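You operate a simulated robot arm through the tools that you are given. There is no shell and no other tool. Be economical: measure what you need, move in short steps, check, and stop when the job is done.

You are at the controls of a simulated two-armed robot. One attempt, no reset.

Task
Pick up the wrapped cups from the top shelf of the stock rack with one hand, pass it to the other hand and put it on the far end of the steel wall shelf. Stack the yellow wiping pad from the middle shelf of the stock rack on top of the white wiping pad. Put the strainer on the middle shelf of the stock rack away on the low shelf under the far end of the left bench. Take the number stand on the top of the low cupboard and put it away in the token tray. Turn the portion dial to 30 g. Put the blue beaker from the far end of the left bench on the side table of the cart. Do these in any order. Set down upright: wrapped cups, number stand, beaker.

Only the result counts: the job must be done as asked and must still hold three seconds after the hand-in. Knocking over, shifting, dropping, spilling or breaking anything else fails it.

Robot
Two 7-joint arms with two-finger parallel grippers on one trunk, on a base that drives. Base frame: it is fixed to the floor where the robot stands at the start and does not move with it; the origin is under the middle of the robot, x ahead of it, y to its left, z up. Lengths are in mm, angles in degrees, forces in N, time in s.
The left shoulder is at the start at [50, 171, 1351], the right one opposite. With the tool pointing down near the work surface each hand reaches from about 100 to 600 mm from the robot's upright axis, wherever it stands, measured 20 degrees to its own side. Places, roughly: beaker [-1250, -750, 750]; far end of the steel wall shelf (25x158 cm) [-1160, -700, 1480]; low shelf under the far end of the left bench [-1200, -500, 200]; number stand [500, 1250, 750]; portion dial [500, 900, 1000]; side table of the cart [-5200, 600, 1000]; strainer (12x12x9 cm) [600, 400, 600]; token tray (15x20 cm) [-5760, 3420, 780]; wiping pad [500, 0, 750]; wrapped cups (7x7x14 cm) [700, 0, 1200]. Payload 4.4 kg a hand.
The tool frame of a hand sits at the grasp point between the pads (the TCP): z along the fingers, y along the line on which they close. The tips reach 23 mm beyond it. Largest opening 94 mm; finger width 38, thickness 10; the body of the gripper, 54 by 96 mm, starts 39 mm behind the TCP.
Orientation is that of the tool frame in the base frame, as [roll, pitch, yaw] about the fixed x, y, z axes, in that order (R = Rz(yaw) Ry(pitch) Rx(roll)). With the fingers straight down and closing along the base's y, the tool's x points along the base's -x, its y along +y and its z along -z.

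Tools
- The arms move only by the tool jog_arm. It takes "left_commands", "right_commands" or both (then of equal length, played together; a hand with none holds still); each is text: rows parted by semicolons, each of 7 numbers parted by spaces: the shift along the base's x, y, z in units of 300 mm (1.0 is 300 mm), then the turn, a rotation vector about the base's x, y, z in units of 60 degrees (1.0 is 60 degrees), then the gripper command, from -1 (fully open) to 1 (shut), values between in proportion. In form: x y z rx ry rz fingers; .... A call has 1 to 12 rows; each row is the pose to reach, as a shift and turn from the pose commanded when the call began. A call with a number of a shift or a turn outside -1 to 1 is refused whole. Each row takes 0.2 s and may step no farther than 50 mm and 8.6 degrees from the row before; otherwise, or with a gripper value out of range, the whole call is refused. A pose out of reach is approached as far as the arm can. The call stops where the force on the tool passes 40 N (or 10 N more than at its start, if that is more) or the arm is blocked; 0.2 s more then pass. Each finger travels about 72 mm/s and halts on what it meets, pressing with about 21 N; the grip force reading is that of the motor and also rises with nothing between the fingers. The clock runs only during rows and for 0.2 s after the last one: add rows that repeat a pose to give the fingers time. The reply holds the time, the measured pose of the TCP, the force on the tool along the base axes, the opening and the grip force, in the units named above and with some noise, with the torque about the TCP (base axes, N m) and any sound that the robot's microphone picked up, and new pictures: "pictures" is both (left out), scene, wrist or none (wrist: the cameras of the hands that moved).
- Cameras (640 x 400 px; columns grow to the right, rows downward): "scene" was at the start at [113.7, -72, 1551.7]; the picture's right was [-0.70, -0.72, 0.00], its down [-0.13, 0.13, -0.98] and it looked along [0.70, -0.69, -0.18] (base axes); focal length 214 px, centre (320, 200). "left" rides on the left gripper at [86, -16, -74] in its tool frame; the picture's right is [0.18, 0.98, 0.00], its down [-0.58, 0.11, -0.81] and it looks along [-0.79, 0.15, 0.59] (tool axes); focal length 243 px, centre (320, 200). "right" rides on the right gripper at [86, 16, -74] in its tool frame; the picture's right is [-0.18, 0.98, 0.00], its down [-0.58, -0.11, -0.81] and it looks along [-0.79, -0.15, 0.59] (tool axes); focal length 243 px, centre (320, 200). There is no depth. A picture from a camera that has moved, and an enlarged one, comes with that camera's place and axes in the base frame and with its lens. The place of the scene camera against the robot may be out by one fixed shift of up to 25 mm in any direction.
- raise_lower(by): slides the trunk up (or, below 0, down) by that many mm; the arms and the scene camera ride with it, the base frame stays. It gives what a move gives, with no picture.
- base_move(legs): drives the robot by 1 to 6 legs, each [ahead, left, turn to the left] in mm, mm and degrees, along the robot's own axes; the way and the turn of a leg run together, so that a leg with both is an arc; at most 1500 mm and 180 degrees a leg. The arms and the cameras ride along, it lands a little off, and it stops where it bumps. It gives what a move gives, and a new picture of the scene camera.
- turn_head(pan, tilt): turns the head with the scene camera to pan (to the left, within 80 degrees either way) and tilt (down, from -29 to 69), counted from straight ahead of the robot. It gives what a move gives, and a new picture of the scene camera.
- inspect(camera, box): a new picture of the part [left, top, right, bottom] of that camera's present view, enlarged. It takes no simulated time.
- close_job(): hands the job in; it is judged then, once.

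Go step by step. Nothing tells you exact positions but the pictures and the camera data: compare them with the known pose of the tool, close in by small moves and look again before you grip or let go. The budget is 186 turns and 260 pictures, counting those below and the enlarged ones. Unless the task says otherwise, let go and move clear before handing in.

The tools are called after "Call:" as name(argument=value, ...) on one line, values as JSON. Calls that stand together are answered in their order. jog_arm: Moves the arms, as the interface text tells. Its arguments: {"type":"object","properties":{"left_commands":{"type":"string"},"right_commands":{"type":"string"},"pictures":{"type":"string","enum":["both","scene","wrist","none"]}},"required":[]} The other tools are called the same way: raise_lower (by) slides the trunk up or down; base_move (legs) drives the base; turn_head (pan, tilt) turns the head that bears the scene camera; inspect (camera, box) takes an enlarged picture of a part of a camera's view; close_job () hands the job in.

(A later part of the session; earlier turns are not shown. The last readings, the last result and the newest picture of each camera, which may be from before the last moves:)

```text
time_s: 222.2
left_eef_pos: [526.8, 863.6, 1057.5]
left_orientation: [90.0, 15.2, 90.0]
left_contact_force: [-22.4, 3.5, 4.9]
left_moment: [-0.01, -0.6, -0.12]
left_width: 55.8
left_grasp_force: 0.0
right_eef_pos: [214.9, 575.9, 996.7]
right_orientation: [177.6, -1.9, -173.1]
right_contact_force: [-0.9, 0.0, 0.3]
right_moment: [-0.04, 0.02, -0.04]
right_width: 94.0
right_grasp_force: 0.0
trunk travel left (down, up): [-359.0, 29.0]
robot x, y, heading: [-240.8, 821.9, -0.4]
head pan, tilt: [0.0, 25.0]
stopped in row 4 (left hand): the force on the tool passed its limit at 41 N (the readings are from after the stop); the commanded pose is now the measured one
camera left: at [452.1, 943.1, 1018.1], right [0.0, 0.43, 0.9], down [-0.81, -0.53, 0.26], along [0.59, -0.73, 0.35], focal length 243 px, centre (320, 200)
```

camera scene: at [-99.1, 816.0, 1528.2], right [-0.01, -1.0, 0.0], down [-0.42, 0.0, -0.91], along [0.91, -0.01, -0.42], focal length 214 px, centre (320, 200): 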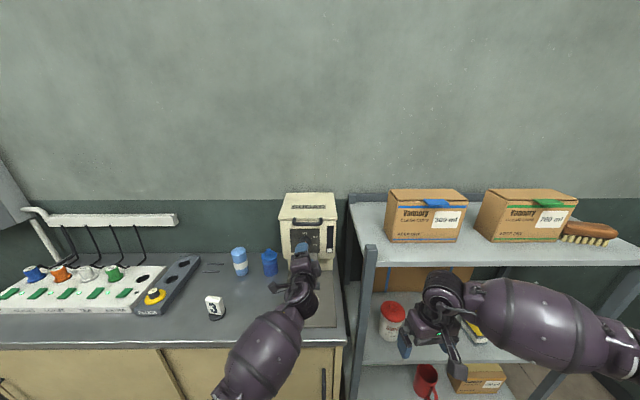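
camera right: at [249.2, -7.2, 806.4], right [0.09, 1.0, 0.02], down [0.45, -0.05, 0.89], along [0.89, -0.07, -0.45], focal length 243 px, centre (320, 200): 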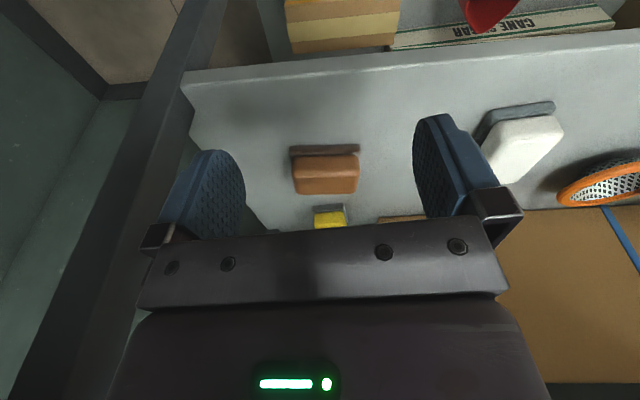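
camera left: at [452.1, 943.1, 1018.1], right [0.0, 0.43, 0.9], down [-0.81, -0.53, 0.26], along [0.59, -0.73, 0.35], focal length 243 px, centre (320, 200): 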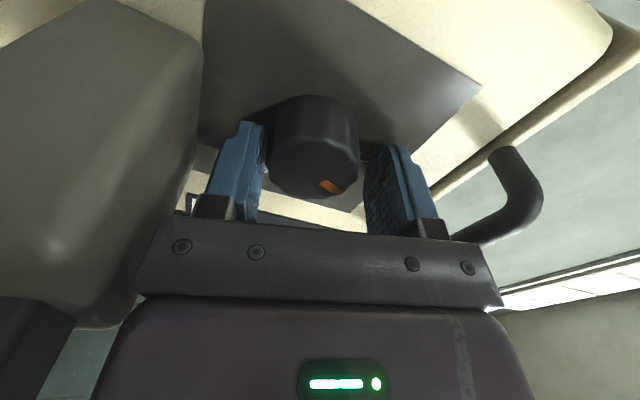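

Call:
jog_arm(left_commands="-0.01 0 0 0 0 0 -0.2; -0.01 0 0 0 0 0 0.5; -0.01 0 0 0 0 0 1; -0.01 0 0 0 0 0 1; -0.01 0 0 0 0 0 1", pictures="wrist")

Call:
inspect(camera="left", box=[230, 60, 430, 220])

```text
time_s: 223.3
left_eef_pos: [527.1, 863.8, 1052.9]
left_orientation: [90.4, 15.1, 90.1]
left_contact_force: [-12.5, -3.2, -15.0]
left_moment: [-0.12, 0.33, -0.55]
left_width: 41.0
left_grasp_force: 44.6
right_eef_pos: [216.8, 575.4, 995.2]
right_orientation: [177.6, -2.1, -173.3]
right_contact_force: [0.0, 0.0, 0.5]
right_moment: [-0.02, 0.0, -0.02]
right_width: 93.8
right_grasp_force: 0.1
trunk travel left (down, up): [-359.0, 29.0]
robot x, y, heading: [-239.9, 824.8, -0.5]
head pan, tilt: [0.0, 25.0]
camera left: at [451.6, 942.4, 1013.9], right [0.01, 0.43, 0.9], down [-0.8, -0.53, 0.26], along [0.59, -0.73, 0.35], focal length 243 px, centre (320, 200)
```

left: 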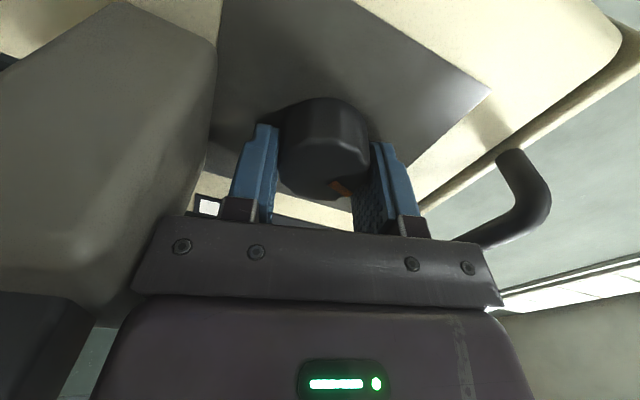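

```text
2.50 times, centred on (330, 140) of left
camera zoom: at [451.6, 942.4, 1013.9], right [0.01, 0.43, 0.9], down [-0.8, -0.53, 0.26], along [0.59, -0.73, 0.35], focal length 606 px, centre (295, 350)
```

zoom: 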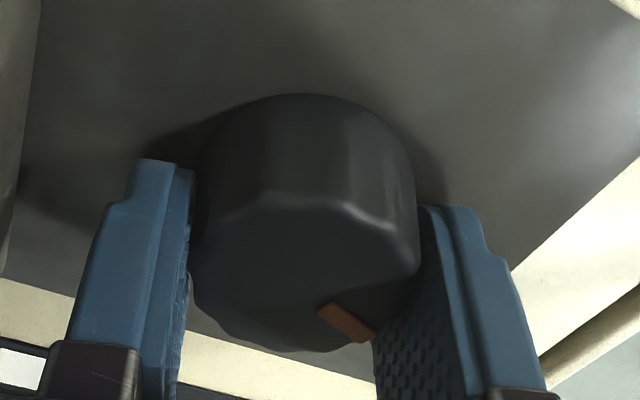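

Call:
jog_arm(left_commands="0 0 0 0.12 0 0 1; 0 0 0 0.24 0 0 1; 0 0 0 0.36 0 0 1; 0 0 0 0.48 0 0 1; 0 0 0 0.48 0 0 1", pictures="wrist")

Call:
inspect(camera="left", box=[230, 60, 430, 220])

```text
time_s: 224.6
left_eef_pos: [527.5, 863.1, 1051.6]
left_orientation: [90.6, -13.4, 90.1]
left_contact_force: [-20.5, -6.0, -21.5]
left_moment: [-2.86, 5.1, 1.64]
left_width: 46.4
left_grasp_force: 45.2
right_eef_pos: [218.4, 574.8, 995.7]
right_orientation: [177.6, -1.9, -173.3]
right_contact_force: [0.0, 0.4, -0.7]
right_moment: [-0.03, 0.01, 0.02]
right_width: 93.8
right_grasp_force: 0.0
trunk travel left (down, up): [-359.0, 29.0]
robot x, y, heading: [-242.3, 822.1, -0.3]
head pan, tilt: [0.0, 25.0]
camera left: at [451.2, 950.8, 1055.5], right [0.01, -0.05, 1.0], down [-0.8, -0.59, -0.02], along [0.59, -0.8, -0.05], focal length 243 px, centre (320, 200)
```

left: 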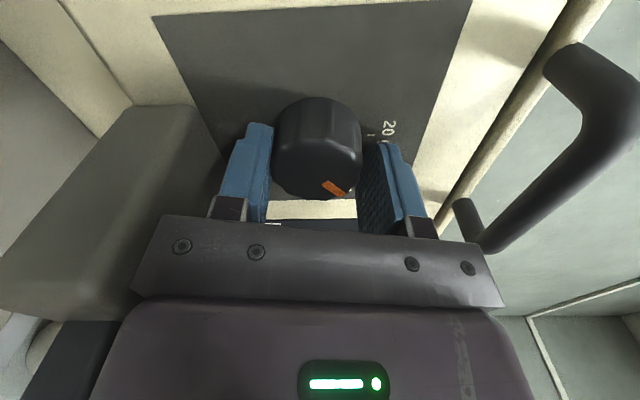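

```text
2.50 times, centred on (330, 140) of left
camera zoom: at [451.2, 950.8, 1055.5], right [0.01, -0.05, 1.0], down [-0.8, -0.59, -0.02], along [0.59, -0.8, -0.05], focal length 606 px, centre (295, 350)
```

zoom: 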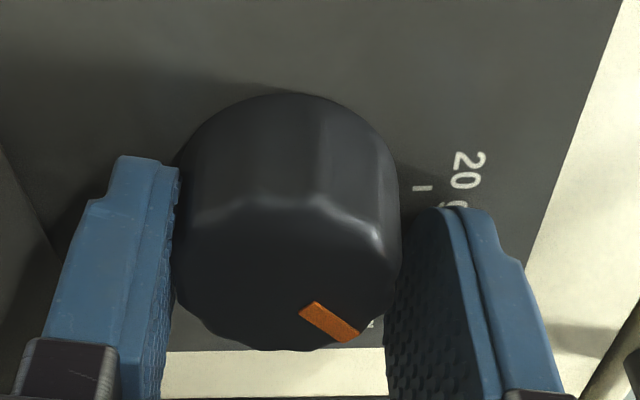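

The pointer looks near 58–60° now. I'll release and back straight off to read it.

Call:
jog_arm(left_commands="0 0 0 0 0 0 0; 0 0 0 0 0 0 -0.25; 0 0 0 0 0 0 -0.3; -0.06 0 0 0 0 0 -0.3; -0.15 0 0 0 0 0 -0.3; -0.28 0 0 0 0 0 -0.3; -0.28 0.1 0 0 0 0 -0.3; -0.28 0.22 0 0 0 0 -0.3; -0.28 0.36 0 0 0 0 -0.3; -0.28 0.5 0 0 0 0 -0.3; -0.28 0.5 0 0 0 0 -0.3", pictures="scene")

Call:
inspect(camera="scene", box=[290, 225, 330, 260])

```text
time_s: 226.9
left_eef_pos: [444.1, 1013.2, 1055.3]
left_orientation: [90.2, -13.7, 90.1]
left_contact_force: [1.3, 0.0, 0.3]
left_moment: [0.0, -0.04, 0.02]
left_width: 61.0
left_grasp_force: 0.1
right_eef_pos: [216.4, 574.9, 994.9]
right_orientation: [177.6, -2.1, -173.3]
right_contact_force: [0.6, 0.5, 0.5]
right_moment: [0.01, 0.02, -0.02]
right_width: 94.1
right_grasp_force: 0.1
trunk travel left (down, up): [-359.0, 29.0]
robot x, y, heading: [-239.5, 822.4, -0.7]
head pan, tilt: [0.0, 25.0]
camera scene: at [-101.3, 815.5, 1528.4], right [-0.01, -1.0, 0.0], down [-0.42, 0.0, -0.91], along [0.91, -0.01, -0.42], focal length 214 px, centre (320, 200)
```

scene: 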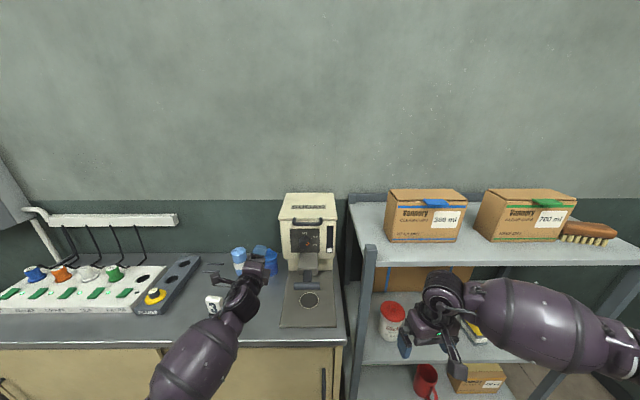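

```text
11.43 times, centred on (310, 242) of scene
camera zoom: at [-101.3, 815.5, 1528.4], right [-0.01, -1.0, 0.0], down [-0.42, 0.0, -0.91], along [0.91, -0.01, -0.42], focal length 2451 px, centre (434, -286)
```

zoom: 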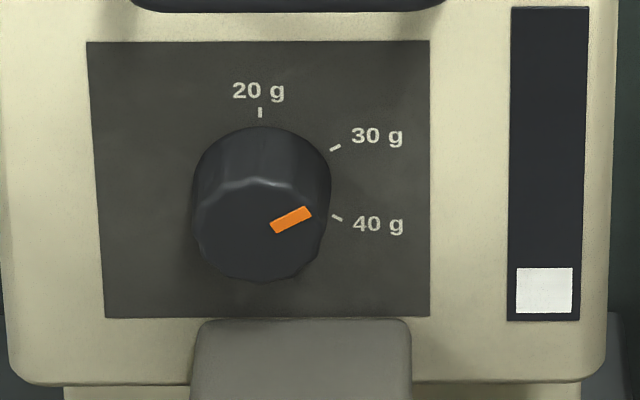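

Dial reads 30 g. Now the number stand: a close look while I turn the left hand to point down.

Call:
jog_arm(left_commands="-0.05 0 0.04 -0.0825 0.0648 0.0825 -1; -0.1 0 0.08 -0.165 0.13 0.165 -1; -0.15 0 0.12 -0.2475 0.194 0.2475 -1; -0.2 0 0.16 -0.33 0.259 0.33 -1; -0.22 0 0.2 -0.4125 0.324 0.4125 -1; -0.22 0 0.2 -0.495 0.389 0.495 -1; -0.22 0 0.2 -0.5775 0.453 0.5775 -1; -0.22 0 0.2 -0.66 0.518 0.66 -1; -0.22 0 0.2 -0.66 0.518 0.66 -1", pictures="none")

Call:
jog_arm(left_commands="0 0.02 0 -0.0825 0.0648 0.0825 -1; 0 0.04 0 -0.165 0.13 0.165 -1; 0 0.06 0 -0.2475 0.194 0.2475 -1; 0 0.08 0 -0.33 0.259 0.33 -1; 0 0.1 0 -0.4125 0.324 0.4125 -1; 0 0.12 0 -0.495 0.389 0.495 -1; 0 0.14 0 -0.5775 0.453 0.5775 -1; 0 0.15 0 -0.66 0.518 0.66 -1; 0 0.15 0 -0.66 0.518 0.66 -1", pictures="both")

```text
time_s: 228.9
left_eef_pos: [377.4, 1014.2, 1113.7]
left_orientation: [132.2, 12.9, 132.1]
left_contact_force: [-1.1, 0.0, 0.8]
left_moment: [0.0, 0.0, 0.0]
left_width: 94.1
left_grasp_force: 0.1
right_eef_pos: [218.0, 575.9, 995.4]
right_orientation: [177.7, -2.1, -173.3]
right_contact_force: [0.9, 0.1, -0.2]
right_moment: [0.01, 0.01, -0.02]
right_width: 93.9
right_grasp_force: 0.1
trunk travel left (down, up): [-359.0, 29.0]
robot x, y, heading: [-239.4, 824.7, -0.5]
head pan, tilt: [0.0, 25.0]
```

```text
time_s: 230.5
left_eef_pos: [363.7, 1093.4, 1090.7]
left_orientation: [156.8, -0.5, 168.7]
left_contact_force: [-0.4, -0.8, 0.3]
left_moment: [0.02, -0.04, -0.02]
left_width: 94.2
left_grasp_force: 0.1
right_eef_pos: [216.6, 575.0, 994.7]
right_orientation: [177.5, -2.0, -173.2]
right_contact_force: [0.1, -0.2, 0.7]
right_moment: [-0.01, -0.01, 0.0]
right_width: 94.1
right_grasp_force: 0.0
trunk travel left (down, up): [-359.0, 29.0]
robot x, y, heading: [-243.0, 826.6, -0.6]
head pan, tilt: [0.0, 25.0]
stopped in row 7 (left hand): the arm was blocked; the commanded pose is now the measured one
camera scene: at [-101.4, 815.4, 1528.4], right [-0.01, -1.0, 0.0], down [-0.42, 0.0, -0.91], along [0.91, -0.01, -0.42], focal length 214 px, centre (320, 200)
camera left: at [270.2, 1066.9, 1152.1], right [0.0, 0.92, 0.39], down [0.53, -0.33, 0.78], along [0.85, 0.21, -0.49], focal length 243 px, centre (320, 200)
```

scene: 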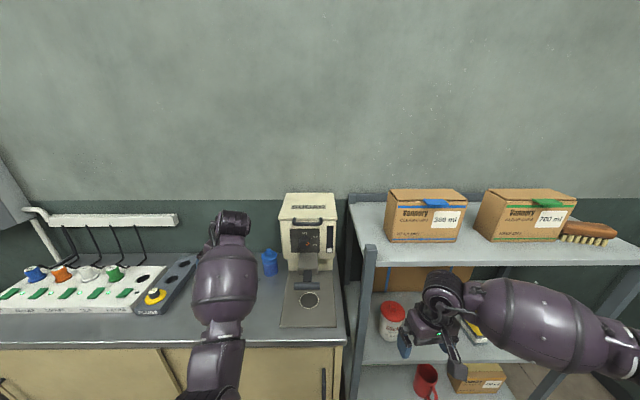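
left: 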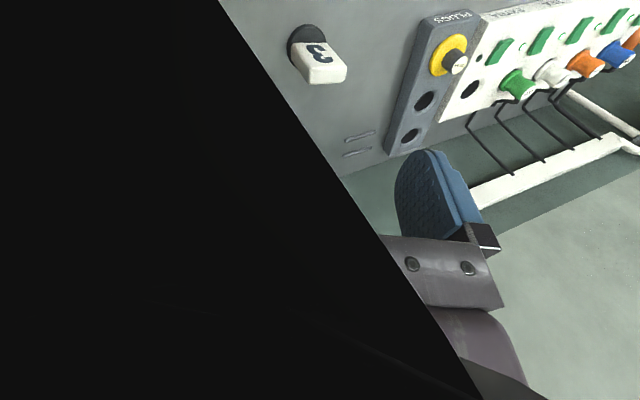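

Call:
jog_arm(left_commands="0 0.03 -0.1 0 0 0 -1; 0.04 0.06 -0.2 0 0 0 -1; 0.08 0.1 -0.3 -0.08 0 0.04 -1; 0.12 0.13 -0.4 -0.16 0 0.08 -1; 0.15 0.16 -0.48 -0.24 0 0.12 -1; 0.17 0.18 -0.5 -0.32 0 0.15 -1; 0.17 0.18 -0.5 -0.387 0 0.188 -1; 0.17 0.18 -0.5 -0.387 0 0.188 -1", pictures="both")

```text
time_s: 232.3
left_eef_pos: [413.7, 1148.7, 940.7]
left_orientation: [-179.9, 1.7, -179.7]
left_contact_force: [0.6, 0.2, -0.1]
left_moment: [0.01, -0.01, -0.04]
left_width: 94.3
left_grasp_force: 0.0
right_eef_pos: [216.7, 576.0, 995.4]
right_orientation: [177.6, -1.9, -173.3]
right_contact_force: [0.0, 0.1, -0.7]
right_moment: [0.01, -0.01, 0.03]
right_width: 93.9
right_grasp_force: 0.1
trunk travel left (down, up): [-359.0, 29.0]
robot x, y, heading: [-240.2, 824.8, -0.3]
head pan, tilt: [0.0, 25.0]
camera scene: at [-101.5, 816.5, 1528.4], right [-0.01, -1.0, 0.0], down [-0.42, 0.0, -0.91], along [0.91, -0.01, -0.42], focal length 214 px, centre (320, 200)
camera left: at [325.5, 1131.3, 1010.8], right [-0.19, 0.98, -0.01], down [0.56, 0.11, 0.82], along [0.81, 0.15, -0.57], focal length 243 px, centre (320, 200)
```

scene: 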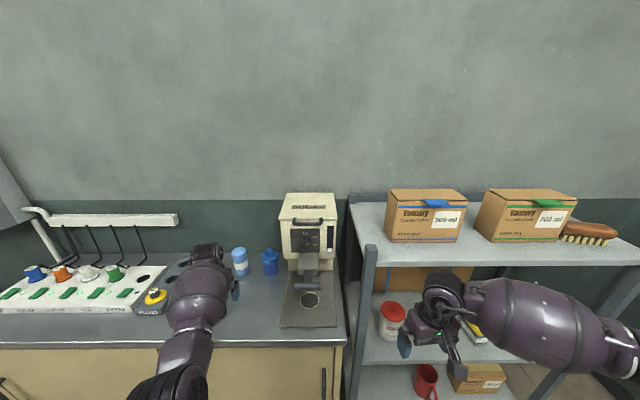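
left: 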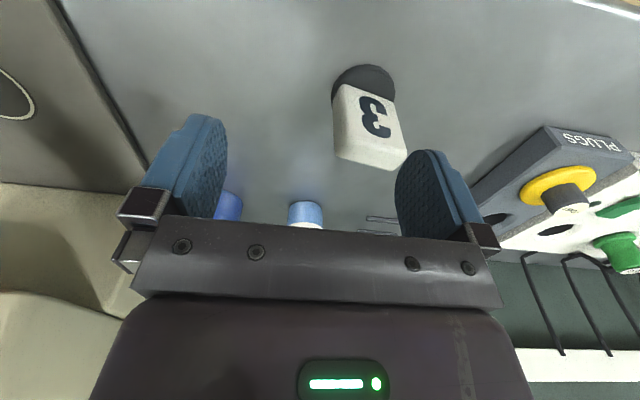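

Call:
jog_arm(left_commands="0.05 0.06 0 0 0 0 -1; 0.1 0.13 -0.03 0 0 0 -1; 0.1 0.13 -0.03 0 0 0 -1", pictures="both")

Call:
turn_head(pan=25, tilt=30)

```text
time_s: 233.1
left_eef_pos: [446.1, 1186.3, 931.5]
left_orientation: [179.9, 1.8, -179.7]
left_contact_force: [0.6, -1.4, 0.1]
left_moment: [0.04, 0.0, 0.05]
left_width: 94.0
left_grasp_force: 0.1
right_eef_pos: [216.5, 574.9, 995.2]
right_orientation: [177.6, -2.0, -173.2]
right_contact_force: [-0.2, 0.0, -0.1]
right_moment: [0.0, 0.02, -0.06]
right_width: 94.1
right_grasp_force: 0.1
trunk travel left (down, up): [-359.0, 29.0]
robot x, y, heading: [-241.3, 826.3, -0.5]
head pan, tilt: [0.0, 25.0]
camera scene: at [-101.7, 816.1, 1528.4], right [-0.01, -1.0, 0.0], down [-0.42, 0.0, -0.91], along [0.91, -0.01, -0.42], focal length 214 px, centre (320, 200)
camera left: at [356.0, 1169.7, 1003.0], right [-0.19, 0.98, -0.01], down [0.56, 0.11, 0.82], along [0.81, 0.15, -0.57], focal length 243 px, centre (320, 200)
```

scene: 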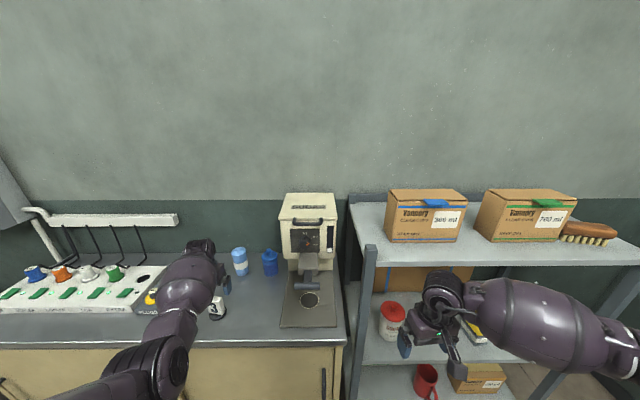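
left: 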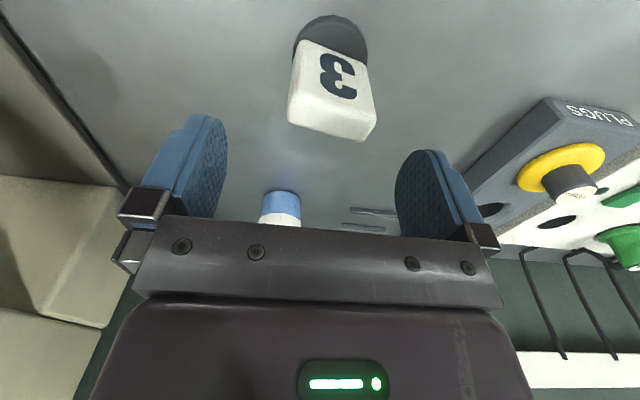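

```text
time_s: 234.0
left_eef_pos: [444.9, 1185.9, 932.6]
left_orientation: [179.9, 1.8, -179.7]
left_contact_force: [-0.2, -0.8, 0.1]
left_moment: [0.01, 0.0, 0.0]
left_width: 94.0
left_grasp_force: 0.1
right_eef_pos: [218.0, 576.3, 996.2]
right_orientation: [177.6, -2.0, -173.2]
right_contact_force: [0.3, -0.3, -0.1]
right_moment: [0.02, 0.0, 0.01]
right_width: 94.0
right_grasp_force: 0.1
trunk travel left (down, up): [-359.0, 29.0]
robot x, y, heading: [-237.5, 825.6, -0.5]
head pan, tilt: [25.0, 30.0]
camera scene: at [-111.3, 854.7, 1520.5], right [0.41, -0.91, 0.0], down [-0.45, -0.21, -0.87], along [0.79, 0.36, -0.5], focal length 214 px, centre (320, 200)
```

scene: 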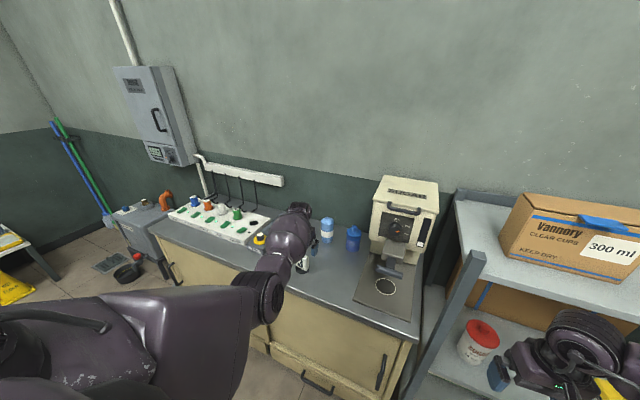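

Call:
jog_arm(left_commands="0.015 0.03 -0.06 0 0 0 -1; 0.015 0.03 -0.13 0 0 0 -1; 0.015 0.03 -0.13 0 0 0 -1", pictures="wrist")

```text
time_s: 234.8
left_eef_pos: [448.2, 1194.5, 892.0]
left_orientation: [180.0, 1.8, -179.7]
left_contact_force: [0.4, -0.4, -0.8]
left_moment: [0.02, 0.02, 0.0]
left_width: 93.9
left_grasp_force: 0.0
right_eef_pos: [217.9, 575.3, 994.5]
right_orientation: [177.7, -1.9, -173.3]
right_contact_force: [0.1, -0.1, 0.2]
right_moment: [-0.02, -0.02, 0.01]
right_width: 94.0
right_grasp_force: 0.1
trunk travel left (down, up): [-359.0, 29.0]
robot x, y, heading: [-241.6, 826.2, -0.3]
head pan, tilt: [25.0, 30.0]
camera left: at [359.1, 1178.7, 962.2], right [-0.19, 0.98, -0.01], down [0.56, 0.11, 0.82], along [0.81, 0.15, -0.57], focal length 243 px, centre (320, 200)
```

left: 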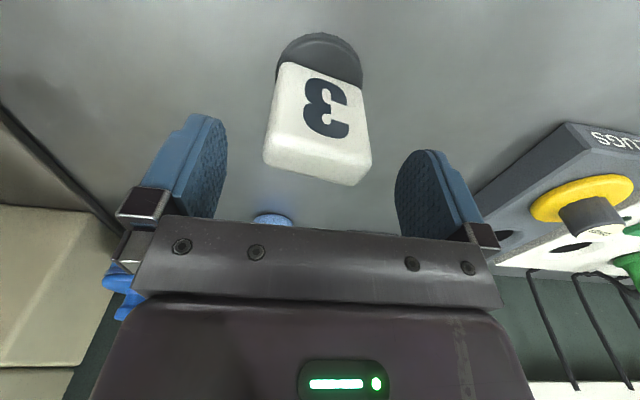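

Call:
jog_arm(left_commands="0.025 0.002 -0.07 0 0 0 -1; 0.025 0.002 -0.14 0 0 0 -1; 0.025 0.002 -0.14 0 0 0 0; 0.025 0.002 -0.14 0 0 0 1; 0.025 0.002 -0.14 0 0 0 1; 0.025 0.002 -0.14 0 0 0 1", pictures="wrist")

```text
time_s: 236.2
left_eef_pos: [453.7, 1195.2, 852.2]
left_orientation: [-180.0, 1.8, -179.7]
left_contact_force: [0.6, -0.2, 0.1]
left_moment: [0.04, -0.02, 0.02]
left_width: 58.3
left_grasp_force: 21.0
left hand out of reach, approached as far as the arm can: row 2, 3, 4, 5, 6
right_eef_pos: [218.3, 576.0, 996.0]
right_orientation: [177.6, -2.1, -173.2]
right_contact_force: [0.0, -0.5, 0.0]
right_moment: [-0.06, 0.01, 0.05]
right_width: 94.1
right_grasp_force: 0.1
trunk travel left (down, up): [-359.0, 29.0]
robot x, y, heading: [-243.3, 823.7, -0.2]
head pan, tilt: [25.0, 30.0]
camera left: at [363.6, 1178.4, 922.7], right [-0.19, 0.98, -0.01], down [0.56, 0.11, 0.82], along [0.81, 0.15, -0.57], focal length 243 px, centre (320, 200)
```

left: 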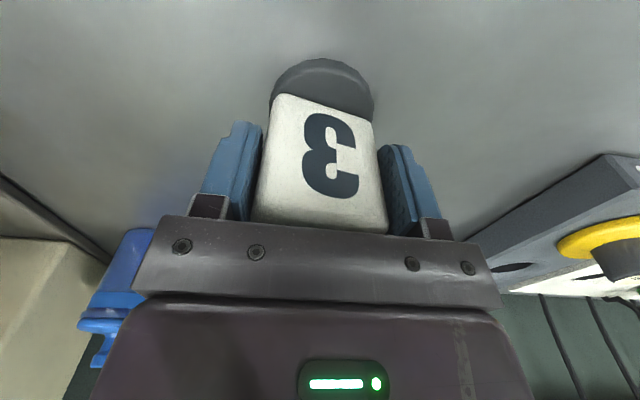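

Call:
jog_arm(left_commands="0 0 0.06 0 0 0 1; 0 0 0.18 0 0 0 1; 0 0 0.32 0 0 0 1; 0 0 0.46 0 0 0 1; -0.1 -0.05 0.55 0 0 0 1; -0.22 -0.1 0.6 0 0 0 1; -0.34 -0.15 0.6 0 0 0 1; -0.46 -0.2 0.6 0 0 0 1; -0.46 -0.2 0.6 0 0 0 1", pictures="both")

```text
time_s: 238.2
left_eef_pos: [315.8, 1135.4, 1031.7]
left_orientation: [-180.0, 1.7, -179.6]
left_contact_force: [0.0, -0.4, -1.5]
left_moment: [-0.02, 0.0, 0.0]
left_width: 58.5
left_grasp_force: 21.2
right_eef_pos: [218.1, 576.4, 994.7]
right_orientation: [177.6, -2.0, -173.2]
right_contact_force: [0.6, 0.3, 0.1]
right_moment: [0.0, -0.02, -0.01]
right_width: 94.0
right_grasp_force: 0.1
trunk travel left (down, up): [-359.0, 29.0]
robot x, y, heading: [-242.9, 828.0, -0.3]
head pan, tilt: [25.0, 30.0]
camera scene: at [-110.8, 855.3, 1520.4], right [0.42, -0.91, 0.0], down [-0.46, -0.21, -0.87], along [0.79, 0.36, -0.5], focal length 214 px, centre (320, 200)
camera left: at [226.6, 1118.4, 1101.7], right [-0.19, 0.98, -0.01], down [0.56, 0.11, 0.82], along [0.81, 0.15, -0.57], focal length 243 px, centre (320, 200)
```

scene: 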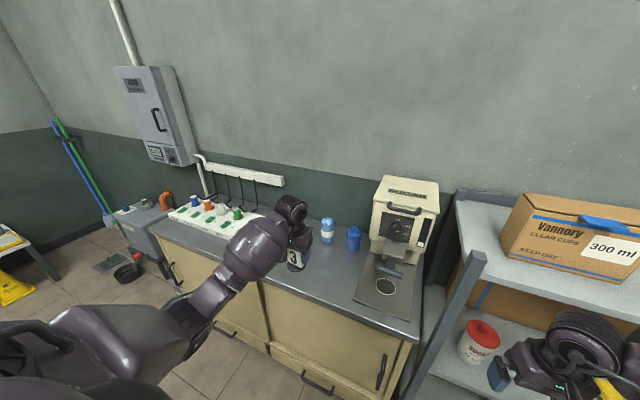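
left: 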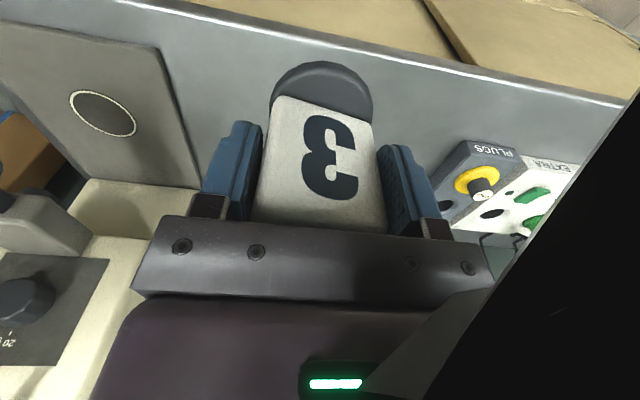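

Stand held. Next the blue beaker on the bench: back off, return to the aisle, face the bench and move along to it.

Call:
base_move(legs=[[-160, 0, 0], [0, -560, 0], [0, 0, -90], [0, -620, 0]])

Call:
turn_head(pan=-10, tilt=35)

```text
time_s: 254.0
left_eef_pos: [-731.6, -275.8, 1031.7]
left_orientation: [-179.9, 1.7, 88.2]
left_contact_force: [-0.1, 0.3, -0.1]
left_moment: [0.0, 0.01, 0.01]
left_width: 58.2
left_grasp_force: 21.2
right_eef_pos: [-1287.3, -157.0, 995.6]
right_orientation: [177.6, -2.0, 94.6]
right_contact_force: [-0.6, -0.4, 0.1]
right_moment: [0.04, 0.01, -0.04]
right_width: 94.1
right_grasp_force: 0.1
trunk travel left (down, up): [-359.0, 29.0]
robot x, y, heading: [-1019.8, 291.9, -92.5]
head pan, tilt: [25.0, 30.0]
camera scene: at [-998.2, 145.5, 1520.4], right [-0.92, -0.38, 0.0], down [-0.19, 0.46, -0.87], along [0.33, -0.8, -0.5], focal length 214 px, centre (320, 200)
```

scene: 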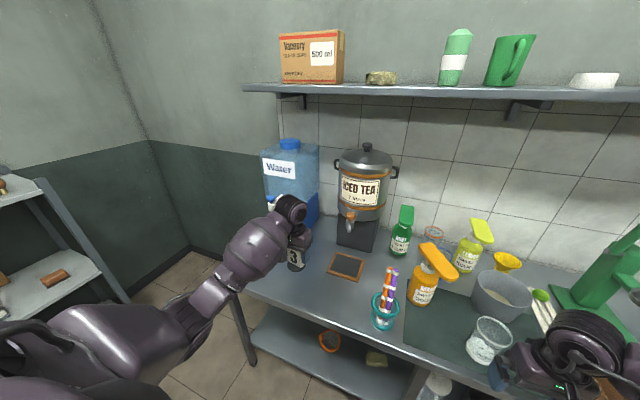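

```text
time_s: 255.0
left_eef_pos: [-732.3, -274.8, 1030.8]
left_orientation: [179.9, 1.7, 88.2]
left_contact_force: [-0.5, 0.5, -0.9]
left_moment: [-0.02, 0.0, 0.01]
left_width: 57.7
left_grasp_force: 20.8
right_eef_pos: [-1286.9, -157.2, 995.2]
right_orientation: [177.5, -2.0, 94.6]
right_contact_force: [-0.6, 0.5, 0.9]
right_moment: [0.02, 0.01, -0.02]
right_width: 93.8
right_grasp_force: 0.1
trunk travel left (down, up): [-359.0, 29.0]
robot x, y, heading: [-1018.1, 288.9, -92.7]
head pan, tilt: [-10.0, 35.0]
camera scene: at [-1051.6, 143.2, 1512.6], right [-0.98, 0.22, 0.0], down [0.12, 0.56, -0.82], along [-0.18, -0.8, -0.57], focal length 214 px, centre (320, 200)
```

scene: 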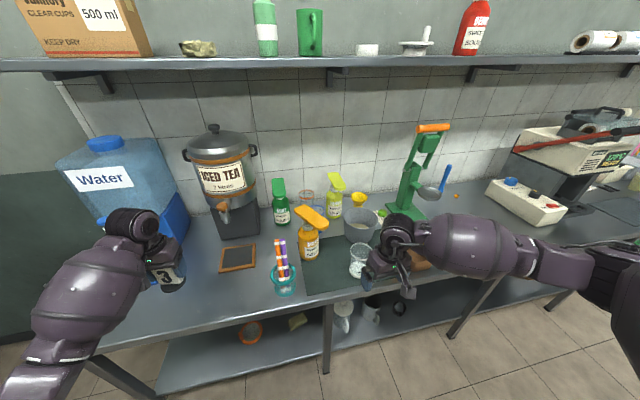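

Call:
inspect(camera="scene", box=[230, 160, 410, 300])

```text
2.86 times, centred on (320, 230) of scene
camera zoom: at [-1051.6, 143.2, 1512.6], right [-0.98, 0.22, 0.0], down [0.12, 0.56, -0.82], along [-0.18, -0.8, -0.57], focal length 613 px, centre (320, 114)
```

zoom: 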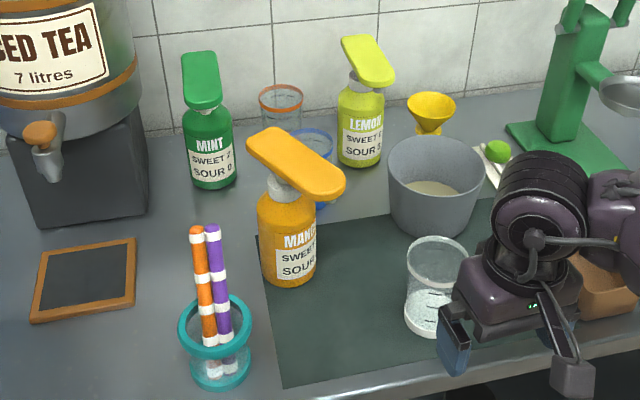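

Blue beaker (blue rim) stands near (-1210,-632) behind the mango bottle; bench top z≈811. I'll raise the right hand, yaw it 30° to avoid the lemon bottle, and drive in.

Call:
jog_arm(right_commands="0 0 0.1 0 0 -0.1 -1; 0 0 0.2 0 0 -0.2 -1; 0 0 0.3 0 0 -0.3 -1; 0 0 0.4 0 0 -0.4 -1; 0 0 0.45 0.035 0 -0.5 -1; 0 0 0.45 0.035 0 -0.5 -1", pictures="none")

Call:
base_move(legs=[[200, -20, 2]])

Call:
inspect(camera="right", box=[0, 0, 640, 400])

```text
time_s: 256.4
left_eef_pos: [-731.3, -275.2, 1031.4]
left_orientation: [-180.0, 1.8, 88.2]
left_contact_force: [0.1, -0.4, -0.5]
left_moment: [0.0, -0.02, 0.05]
left_width: 58.0
left_grasp_force: 20.6
right_eef_pos: [-1286.5, -156.4, 1129.7]
right_orientation: [178.0, -4.1, 64.4]
right_contact_force: [-0.4, 1.1, -0.3]
right_moment: [-0.03, 0.0, 0.01]
right_width: 94.2
right_grasp_force: 0.0
trunk travel left (down, up): [-359.0, 29.0]
robot x, y, heading: [-1021.3, 294.9, -92.5]
head pan, tilt: [-10.0, 35.0]
```

```text
time_s: 258.0
left_eef_pos: [-741.8, -466.8, 1030.4]
left_orientation: [-180.0, 1.7, 89.8]
left_contact_force: [0.0, 0.2, -1.1]
left_moment: [0.03, 0.02, 0.0]
left_width: 57.8
left_grasp_force: 21.1
right_eef_pos: [-1300.1, -364.6, 1128.8]
right_orientation: [177.9, -4.2, 66.3]
right_contact_force: [0.1, 0.3, -0.4]
right_moment: [0.05, 0.0, -0.01]
right_width: 94.0
right_grasp_force: 0.1
trunk travel left (down, up): [-359.0, 29.0]
robot x, y, heading: [-1047.3, 92.8, -90.9]
head pan, tilt: [-10.0, 35.0]
camera scene: at [-1073.5, -57.4, 1512.5], right [-0.98, 0.19, 0.0], down [0.11, 0.56, -0.82], along [-0.16, -0.8, -0.57], focal length 214 px, centre (320, 200)
```

scene: 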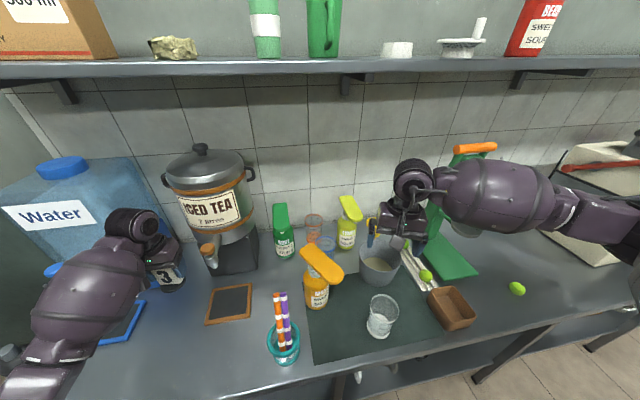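

```text
1.00 times, centred on (320, 200) of right (not enlarged: the box is as wide or as high as the picture)
camera zoom: at [-1254.0, -295.2, 1210.0], right [0.82, -0.57, 0.02], down [-0.38, -0.53, 0.76], along [-0.42, -0.63, -0.65], focal length 243 px, centre (320, 200)
```

zoom: 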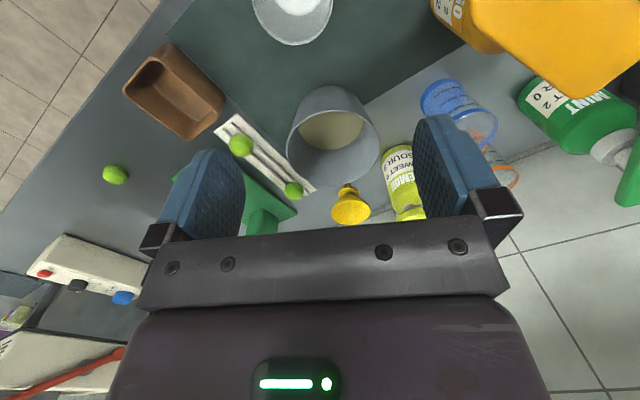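

Call:
inspect(camera="scene", box=[260, 190, 400, 300])

Call:
inspect(camera="right", box=[390, 50, 550, 200])

```text
3.64 times, centred on (330, 245) of scene
camera zoom: at [-1073.5, -57.4, 1512.5], right [-0.98, 0.19, 0.0], down [0.11, 0.56, -0.82], along [-0.16, -0.8, -0.57], focal length 780 px, centre (284, 36)
```

zoom: 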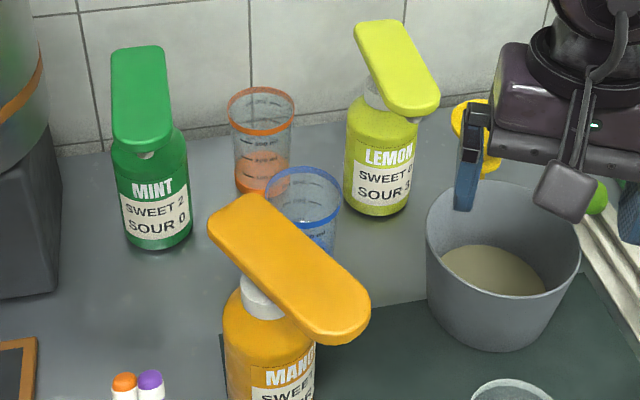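

```text
2.67 times, centred on (470, 125) of right
camera zoom: at [-1254.0, -295.2, 1210.0], right [0.82, -0.57, 0.02], down [-0.38, -0.53, 0.76], along [-0.42, -0.63, -0.65], focal length 647 px, centre (-80, 400)
```

zoom: 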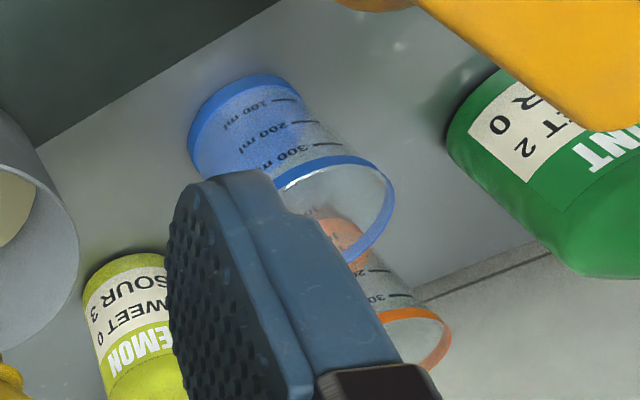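

Call:
jog_arm(right_commands="0.05 -0.1 0 0 0 0 -1; 0.1 -0.2 0 0 0 0 -1; 0.16 -0.32 0 0 0 0 -1; 0.24 -0.44 0 0 0 0 -1; 0.3 -0.54 0 0 0 0 -1; 0.35 -0.6 0 0 0 0 -1; 0.35 -0.6 0 0 0 0 -1", pictures="both")

```text
time_s: 259.6
left_eef_pos: [-740.8, -466.3, 1031.7]
left_orientation: [-180.0, 1.6, 89.7]
left_contact_force: [-0.7, -0.3, -0.8]
left_moment: [0.06, -0.03, 0.01]
left_width: 57.6
left_grasp_force: 21.1
right_eef_pos: [-1194.5, -543.8, 1129.8]
right_orientation: [178.0, -4.0, 66.3]
right_contact_force: [-1.0, -1.2, 0.4]
right_moment: [-0.02, -0.01, 0.01]
right_width: 93.7
right_grasp_force: 0.0
trunk travel left (down, up): [-359.0, 29.0]
robot x, y, heading: [-1049.7, 93.7, -90.9]
head pan, tilt: [-10.0, 35.0]
camera scene: at [-1074.0, -55.9, 1512.7], right [-0.98, 0.19, 0.0], down [0.11, 0.56, -0.82], along [-0.16, -0.8, -0.57], focal length 214 px, centre (320, 200)
camera right: at [-1149.5, -474.5, 1211.4], right [0.82, -0.57, 0.02], down [-0.38, -0.53, 0.76], along [-0.42, -0.63, -0.65], focal length 243 px, centre (320, 200)
```

scene: 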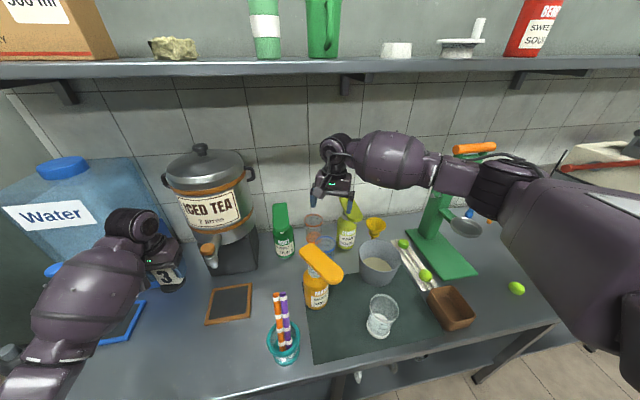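
right: 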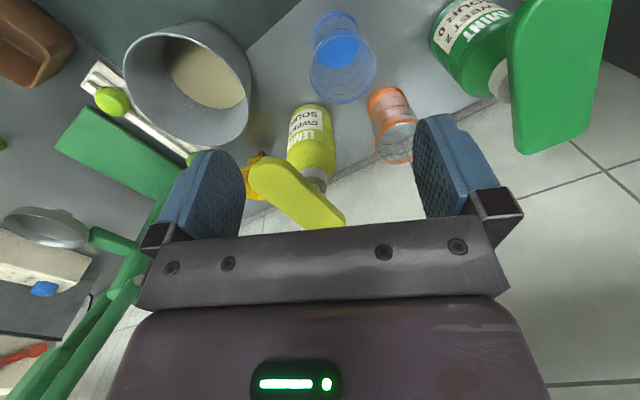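

Call:
jog_arm(right_commands="0 0 0 0 0 0.13 -1; 0 -0.03 0 0 0 0.26 -1; 0 -0.06 0 0 0 0.39 -1; 0.01 -0.1 0 -0.02 0 0.52 -1; 0.015 -0.147 -0.03 -0.04 0 0.66 -1; 0.015 -0.147 -0.1 -0.04 0 0.66 -1; 0.015 -0.147 -0.1 -0.04 0 0.66 -1", pictures="both")

```text
time_s: 261.2
left_eef_pos: [-741.3, -466.2, 1029.6]
left_orientation: [-180.0, 1.8, 89.7]
left_contact_force: [0.2, -0.2, -1.4]
left_moment: [-0.01, -0.03, 0.03]
left_width: 57.6
left_grasp_force: 21.3
right_eef_pos: [-1189.8, -586.8, 1099.4]
right_orientation: [177.8, -1.7, 105.8]
right_contact_force: [-0.2, 0.2, 0.1]
right_moment: [0.03, -0.01, 0.01]
right_width: 94.0
right_grasp_force: 0.0
trunk travel left (down, up): [-359.0, 29.0]
robot x, y, heading: [-1044.7, 92.8, -90.8]
head pan, tilt: [-10.0, 35.0]
camera scene: at [-1073.3, -56.0, 1512.7], right [-0.98, 0.19, 0.0], down [0.11, 0.56, -0.82], along [-0.16, -0.8, -0.57], focal length 214 px, centre (320, 200)
camera right: at [-1199.3, -502.2, 1177.1], right [1.0, 0.09, 0.03], down [0.03, -0.62, 0.78], along [0.09, -0.78, -0.62], focal length 243 px, centre (320, 200)
```

scene: 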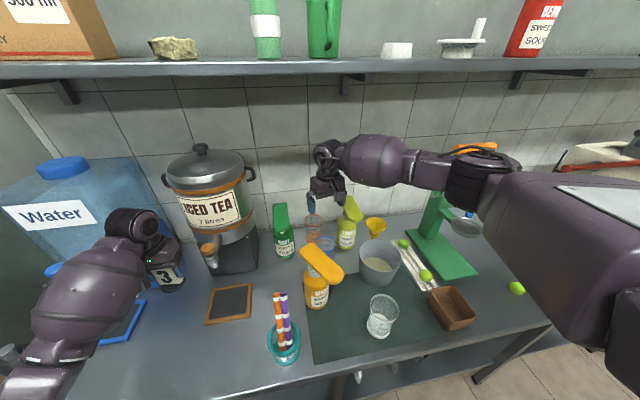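
right: 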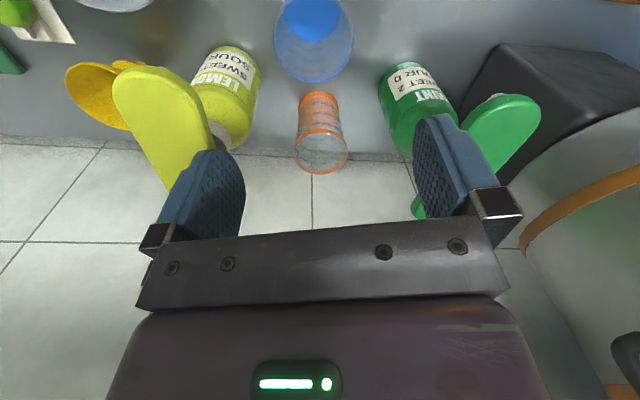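

Call:
jog_arm(right_commands="0.006 -0.024 -0.12 0 0 0 -1; 0.006 -0.024 -0.24 0 0 0 -1; 0.006 -0.024 -0.36 0 0 0 -1; 0.006 -0.024 -0.42 0 0 0 -1; 0.006 -0.024 -0.42 0 0 0 -1", pictures="both")

```text
time_s: 262.4
left_eef_pos: [-741.0, -466.0, 1030.7]
left_orientation: [-180.0, 1.8, 89.8]
left_contact_force: [-0.3, 1.1, -1.2]
left_moment: [0.0, -0.01, 0.03]
left_width: 57.5
left_grasp_force: 20.6
right_eef_pos: [-1187.2, -593.0, 971.4]
right_orientation: [177.8, -1.6, 106.0]
right_contact_force: [0.1, 0.1, 0.2]
right_moment: [0.01, 0.02, -0.01]
right_width: 94.0
right_grasp_force: 0.1
trunk travel left (down, up): [-359.0, 29.0]
robot x, y, heading: [-1046.1, 91.5, -91.1]
head pan, tilt: [-10.0, 35.0]
camera scene: at [-1073.3, -56.3, 1512.6], right [-0.98, 0.19, 0.0], down [0.11, 0.56, -0.82], along [-0.16, -0.8, -0.57], focal length 214 px, centre (320, 200)
camera right: at [-1196.3, -508.3, 1049.6], right [1.0, 0.09, 0.03], down [0.03, -0.62, 0.78], along [0.09, -0.78, -0.62], focal length 243 px, centre (320, 200)
```

scene: 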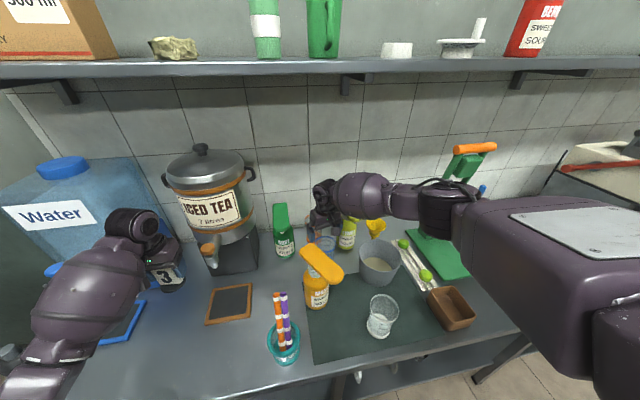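
right: 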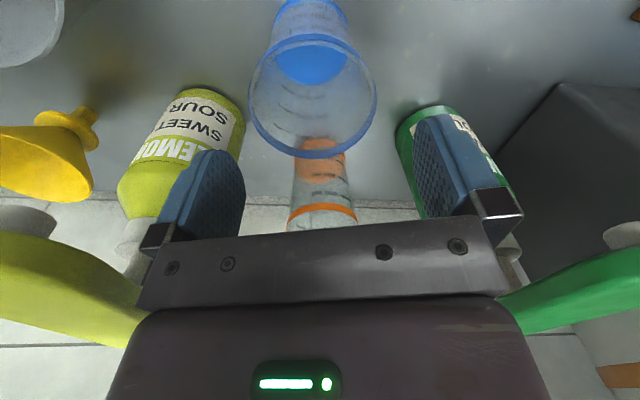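

Call:
jog_arm(right_commands="-0.004 0.008 -0.08 0 0 0 -1; -0.004 0.008 -0.15 0 0 0 -1; -0.004 0.008 -0.15 0 0 0 -1", pictures="wrist")

```text
time_s: 263.2
left_eef_pos: [-740.8, -465.3, 1031.0]
left_orientation: [-179.9, 1.7, 89.8]
left_contact_force: [0.2, -0.4, -1.7]
left_moment: [-0.01, 0.03, 0.01]
left_width: 57.7
left_grasp_force: 20.9
right_eef_pos: [-1188.3, -593.6, 929.8]
right_orientation: [177.8, -1.5, 105.9]
right_contact_force: [-0.3, -0.8, 0.3]
right_moment: [-0.01, 0.01, 0.0]
right_width: 94.3
right_grasp_force: 0.2
trunk travel left (down, up): [-359.0, 29.0]
robot x, y, heading: [-1045.7, 96.5, -91.0]
head pan, tilt: [-10.0, 35.0]
camera right: at [-1198.1, -507.5, 1006.0], right [1.0, 0.09, 0.03], down [0.03, -0.62, 0.78], along [0.09, -0.78, -0.62], focal length 243 px, centre (320, 200)
```

right: 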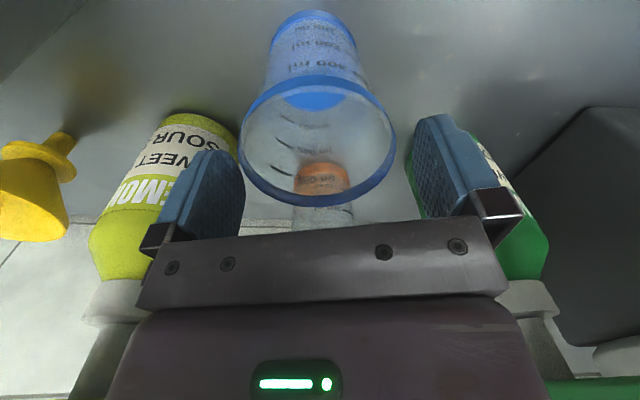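

Call:
jog_arm(right_commands="-0.004 0.02 0 0 0 0 -1; -0.004 0.02 -0.04 0 0 0 -1; -0.004 0.02 -0.08 0 0 0 -1; -0.004 0.02 -0.08 0 0 0 -1", pictures="wrist")

```text
time_s: 264.2
left_eef_pos: [-740.7, -465.5, 1030.4]
left_orientation: [-180.0, 1.7, 89.8]
left_contact_force: [0.1, -0.5, -1.8]
left_moment: [0.01, -0.01, 0.01]
left_width: 57.4
left_grasp_force: 21.1
right_eef_pos: [-1190.1, -585.5, 904.2]
right_orientation: [177.8, -1.7, 105.9]
right_contact_force: [0.2, 0.2, -0.8]
right_moment: [0.02, -0.02, -0.02]
right_width: 94.0
right_grasp_force: 0.0
trunk travel left (down, up): [-359.0, 29.0]
robot x, y, heading: [-1047.5, 95.7, -90.7]
head pan, tilt: [-10.0, 35.0]
camera right: at [-1199.6, -500.4, 982.0], right [1.0, 0.09, 0.03], down [0.03, -0.62, 0.78], along [0.09, -0.78, -0.62], focal length 243 px, centre (320, 200)
```

right: 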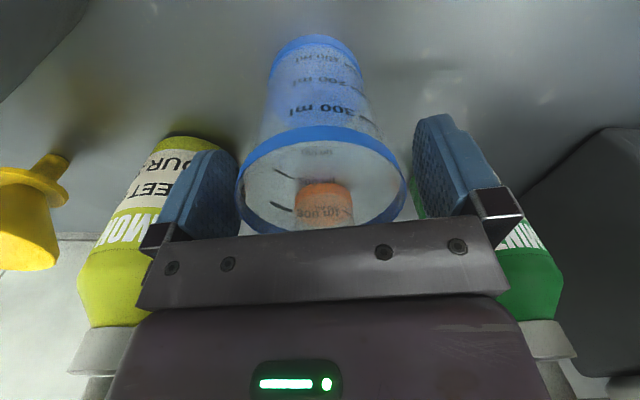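

Call:
jog_arm(right_commands="0 0 -0.03 0 0 0 -1; 0 0 -0.06 0 0 0 -1; 0 0 -0.06 0 0 0 -0.6; 0 0 -0.06 0 0 0 -0.2; 0 0 -0.06 0 0 0 0.5; 0 0 -0.06 0 0 0 1; 0 0 -0.06 0 0 0 1", pictures="wrist")

```text
time_s: 265.8
left_eef_pos: [-740.6, -466.1, 1031.7]
left_orientation: [-179.9, 1.6, 89.7]
left_contact_force: [-0.4, 0.5, -1.0]
left_moment: [0.02, 0.02, 0.01]
left_width: 57.5
left_grasp_force: 20.9
right_eef_pos: [-1189.9, -585.4, 885.6]
right_orientation: [177.7, -1.7, 105.9]
right_contact_force: [-0.5, 0.3, 0.3]
right_moment: [0.03, 0.02, -0.04]
right_width: 74.3
right_grasp_force: 21.0
trunk travel left (down, up): [-359.0, 29.0]
robot x, y, heading: [-1046.6, 92.9, -91.0]
head pan, tilt: [-10.0, 35.0]
camera right: at [-1199.2, -500.5, 963.2], right [1.0, 0.09, 0.03], down [0.03, -0.62, 0.78], along [0.09, -0.78, -0.62], focal length 243 px, centre (320, 200)
```

right: 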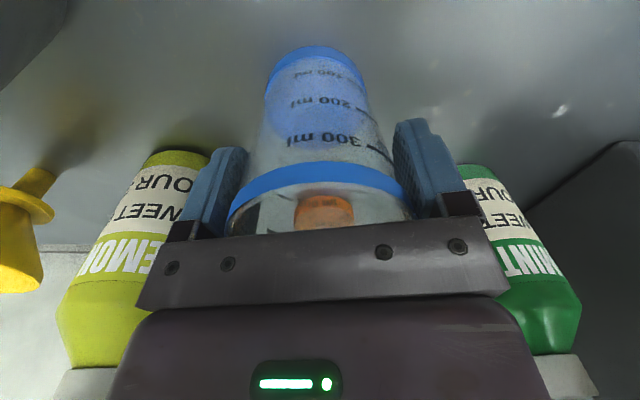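

Call:
jog_arm(right_commands="0 0 0.05 0 0 0 1; 0 0 0.15 0 0 0 1; 0 0 0.27 0 0 0 1; 0 0 0.39 0 0 0 1; 0 0 0.51 0 0 0 1; 0 0 0.63 0 0 0 1; 0 0 0.75 0 0 0 1; 0 0 0.8 0 0 0 1; 0 0 0.8 0 0 0 1", pictures="both")

```text
time_s: 267.8
left_eef_pos: [-741.9, -465.0, 1031.7]
left_orientation: [-180.0, 1.7, 89.9]
left_contact_force: [0.0, 0.4, -1.5]
left_moment: [0.01, -0.02, -0.03]
left_width: 57.0
left_grasp_force: 21.5
right_eef_pos: [-1189.2, -584.7, 1128.1]
right_orientation: [177.9, -1.6, 105.9]
right_contact_force: [0.7, 0.3, -0.7]
right_moment: [0.0, 0.01, 0.0]
right_width: 74.4
right_grasp_force: 20.9
trunk travel left (down, up): [-359.0, 29.0]
robot x, y, heading: [-1043.0, 93.4, -91.1]
head pan, tilt: [-10.0, 35.0]
camera scene: at [-1073.4, -56.3, 1512.6], right [-0.98, 0.19, 0.0], down [0.11, 0.56, -0.82], along [-0.16, -0.8, -0.57], focal length 214 px, centre (320, 200)
camera right: at [-1199.6, -500.1, 1206.0], right [1.0, 0.09, 0.03], down [0.03, -0.62, 0.78], along [0.09, -0.78, -0.62], focal length 243 px, centre (320, 200)
```

scene: 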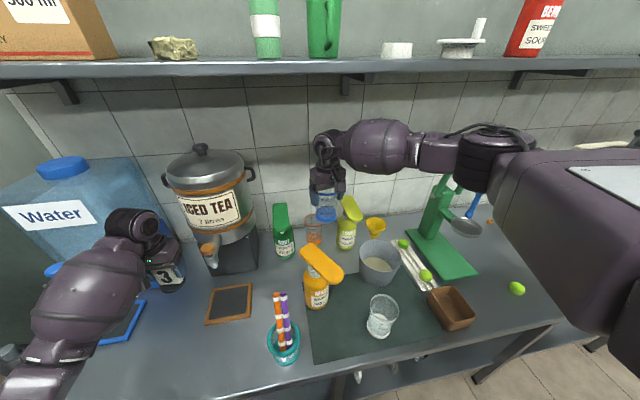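
right: 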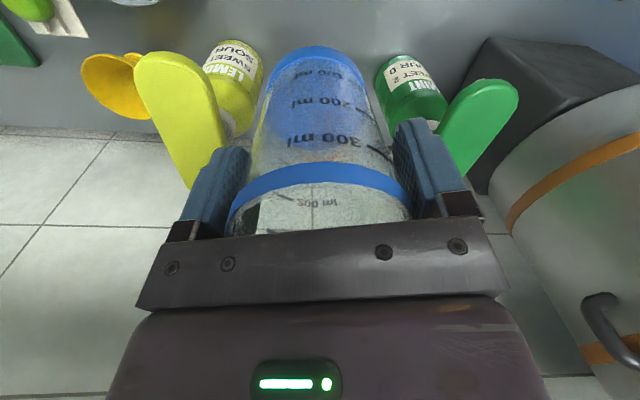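

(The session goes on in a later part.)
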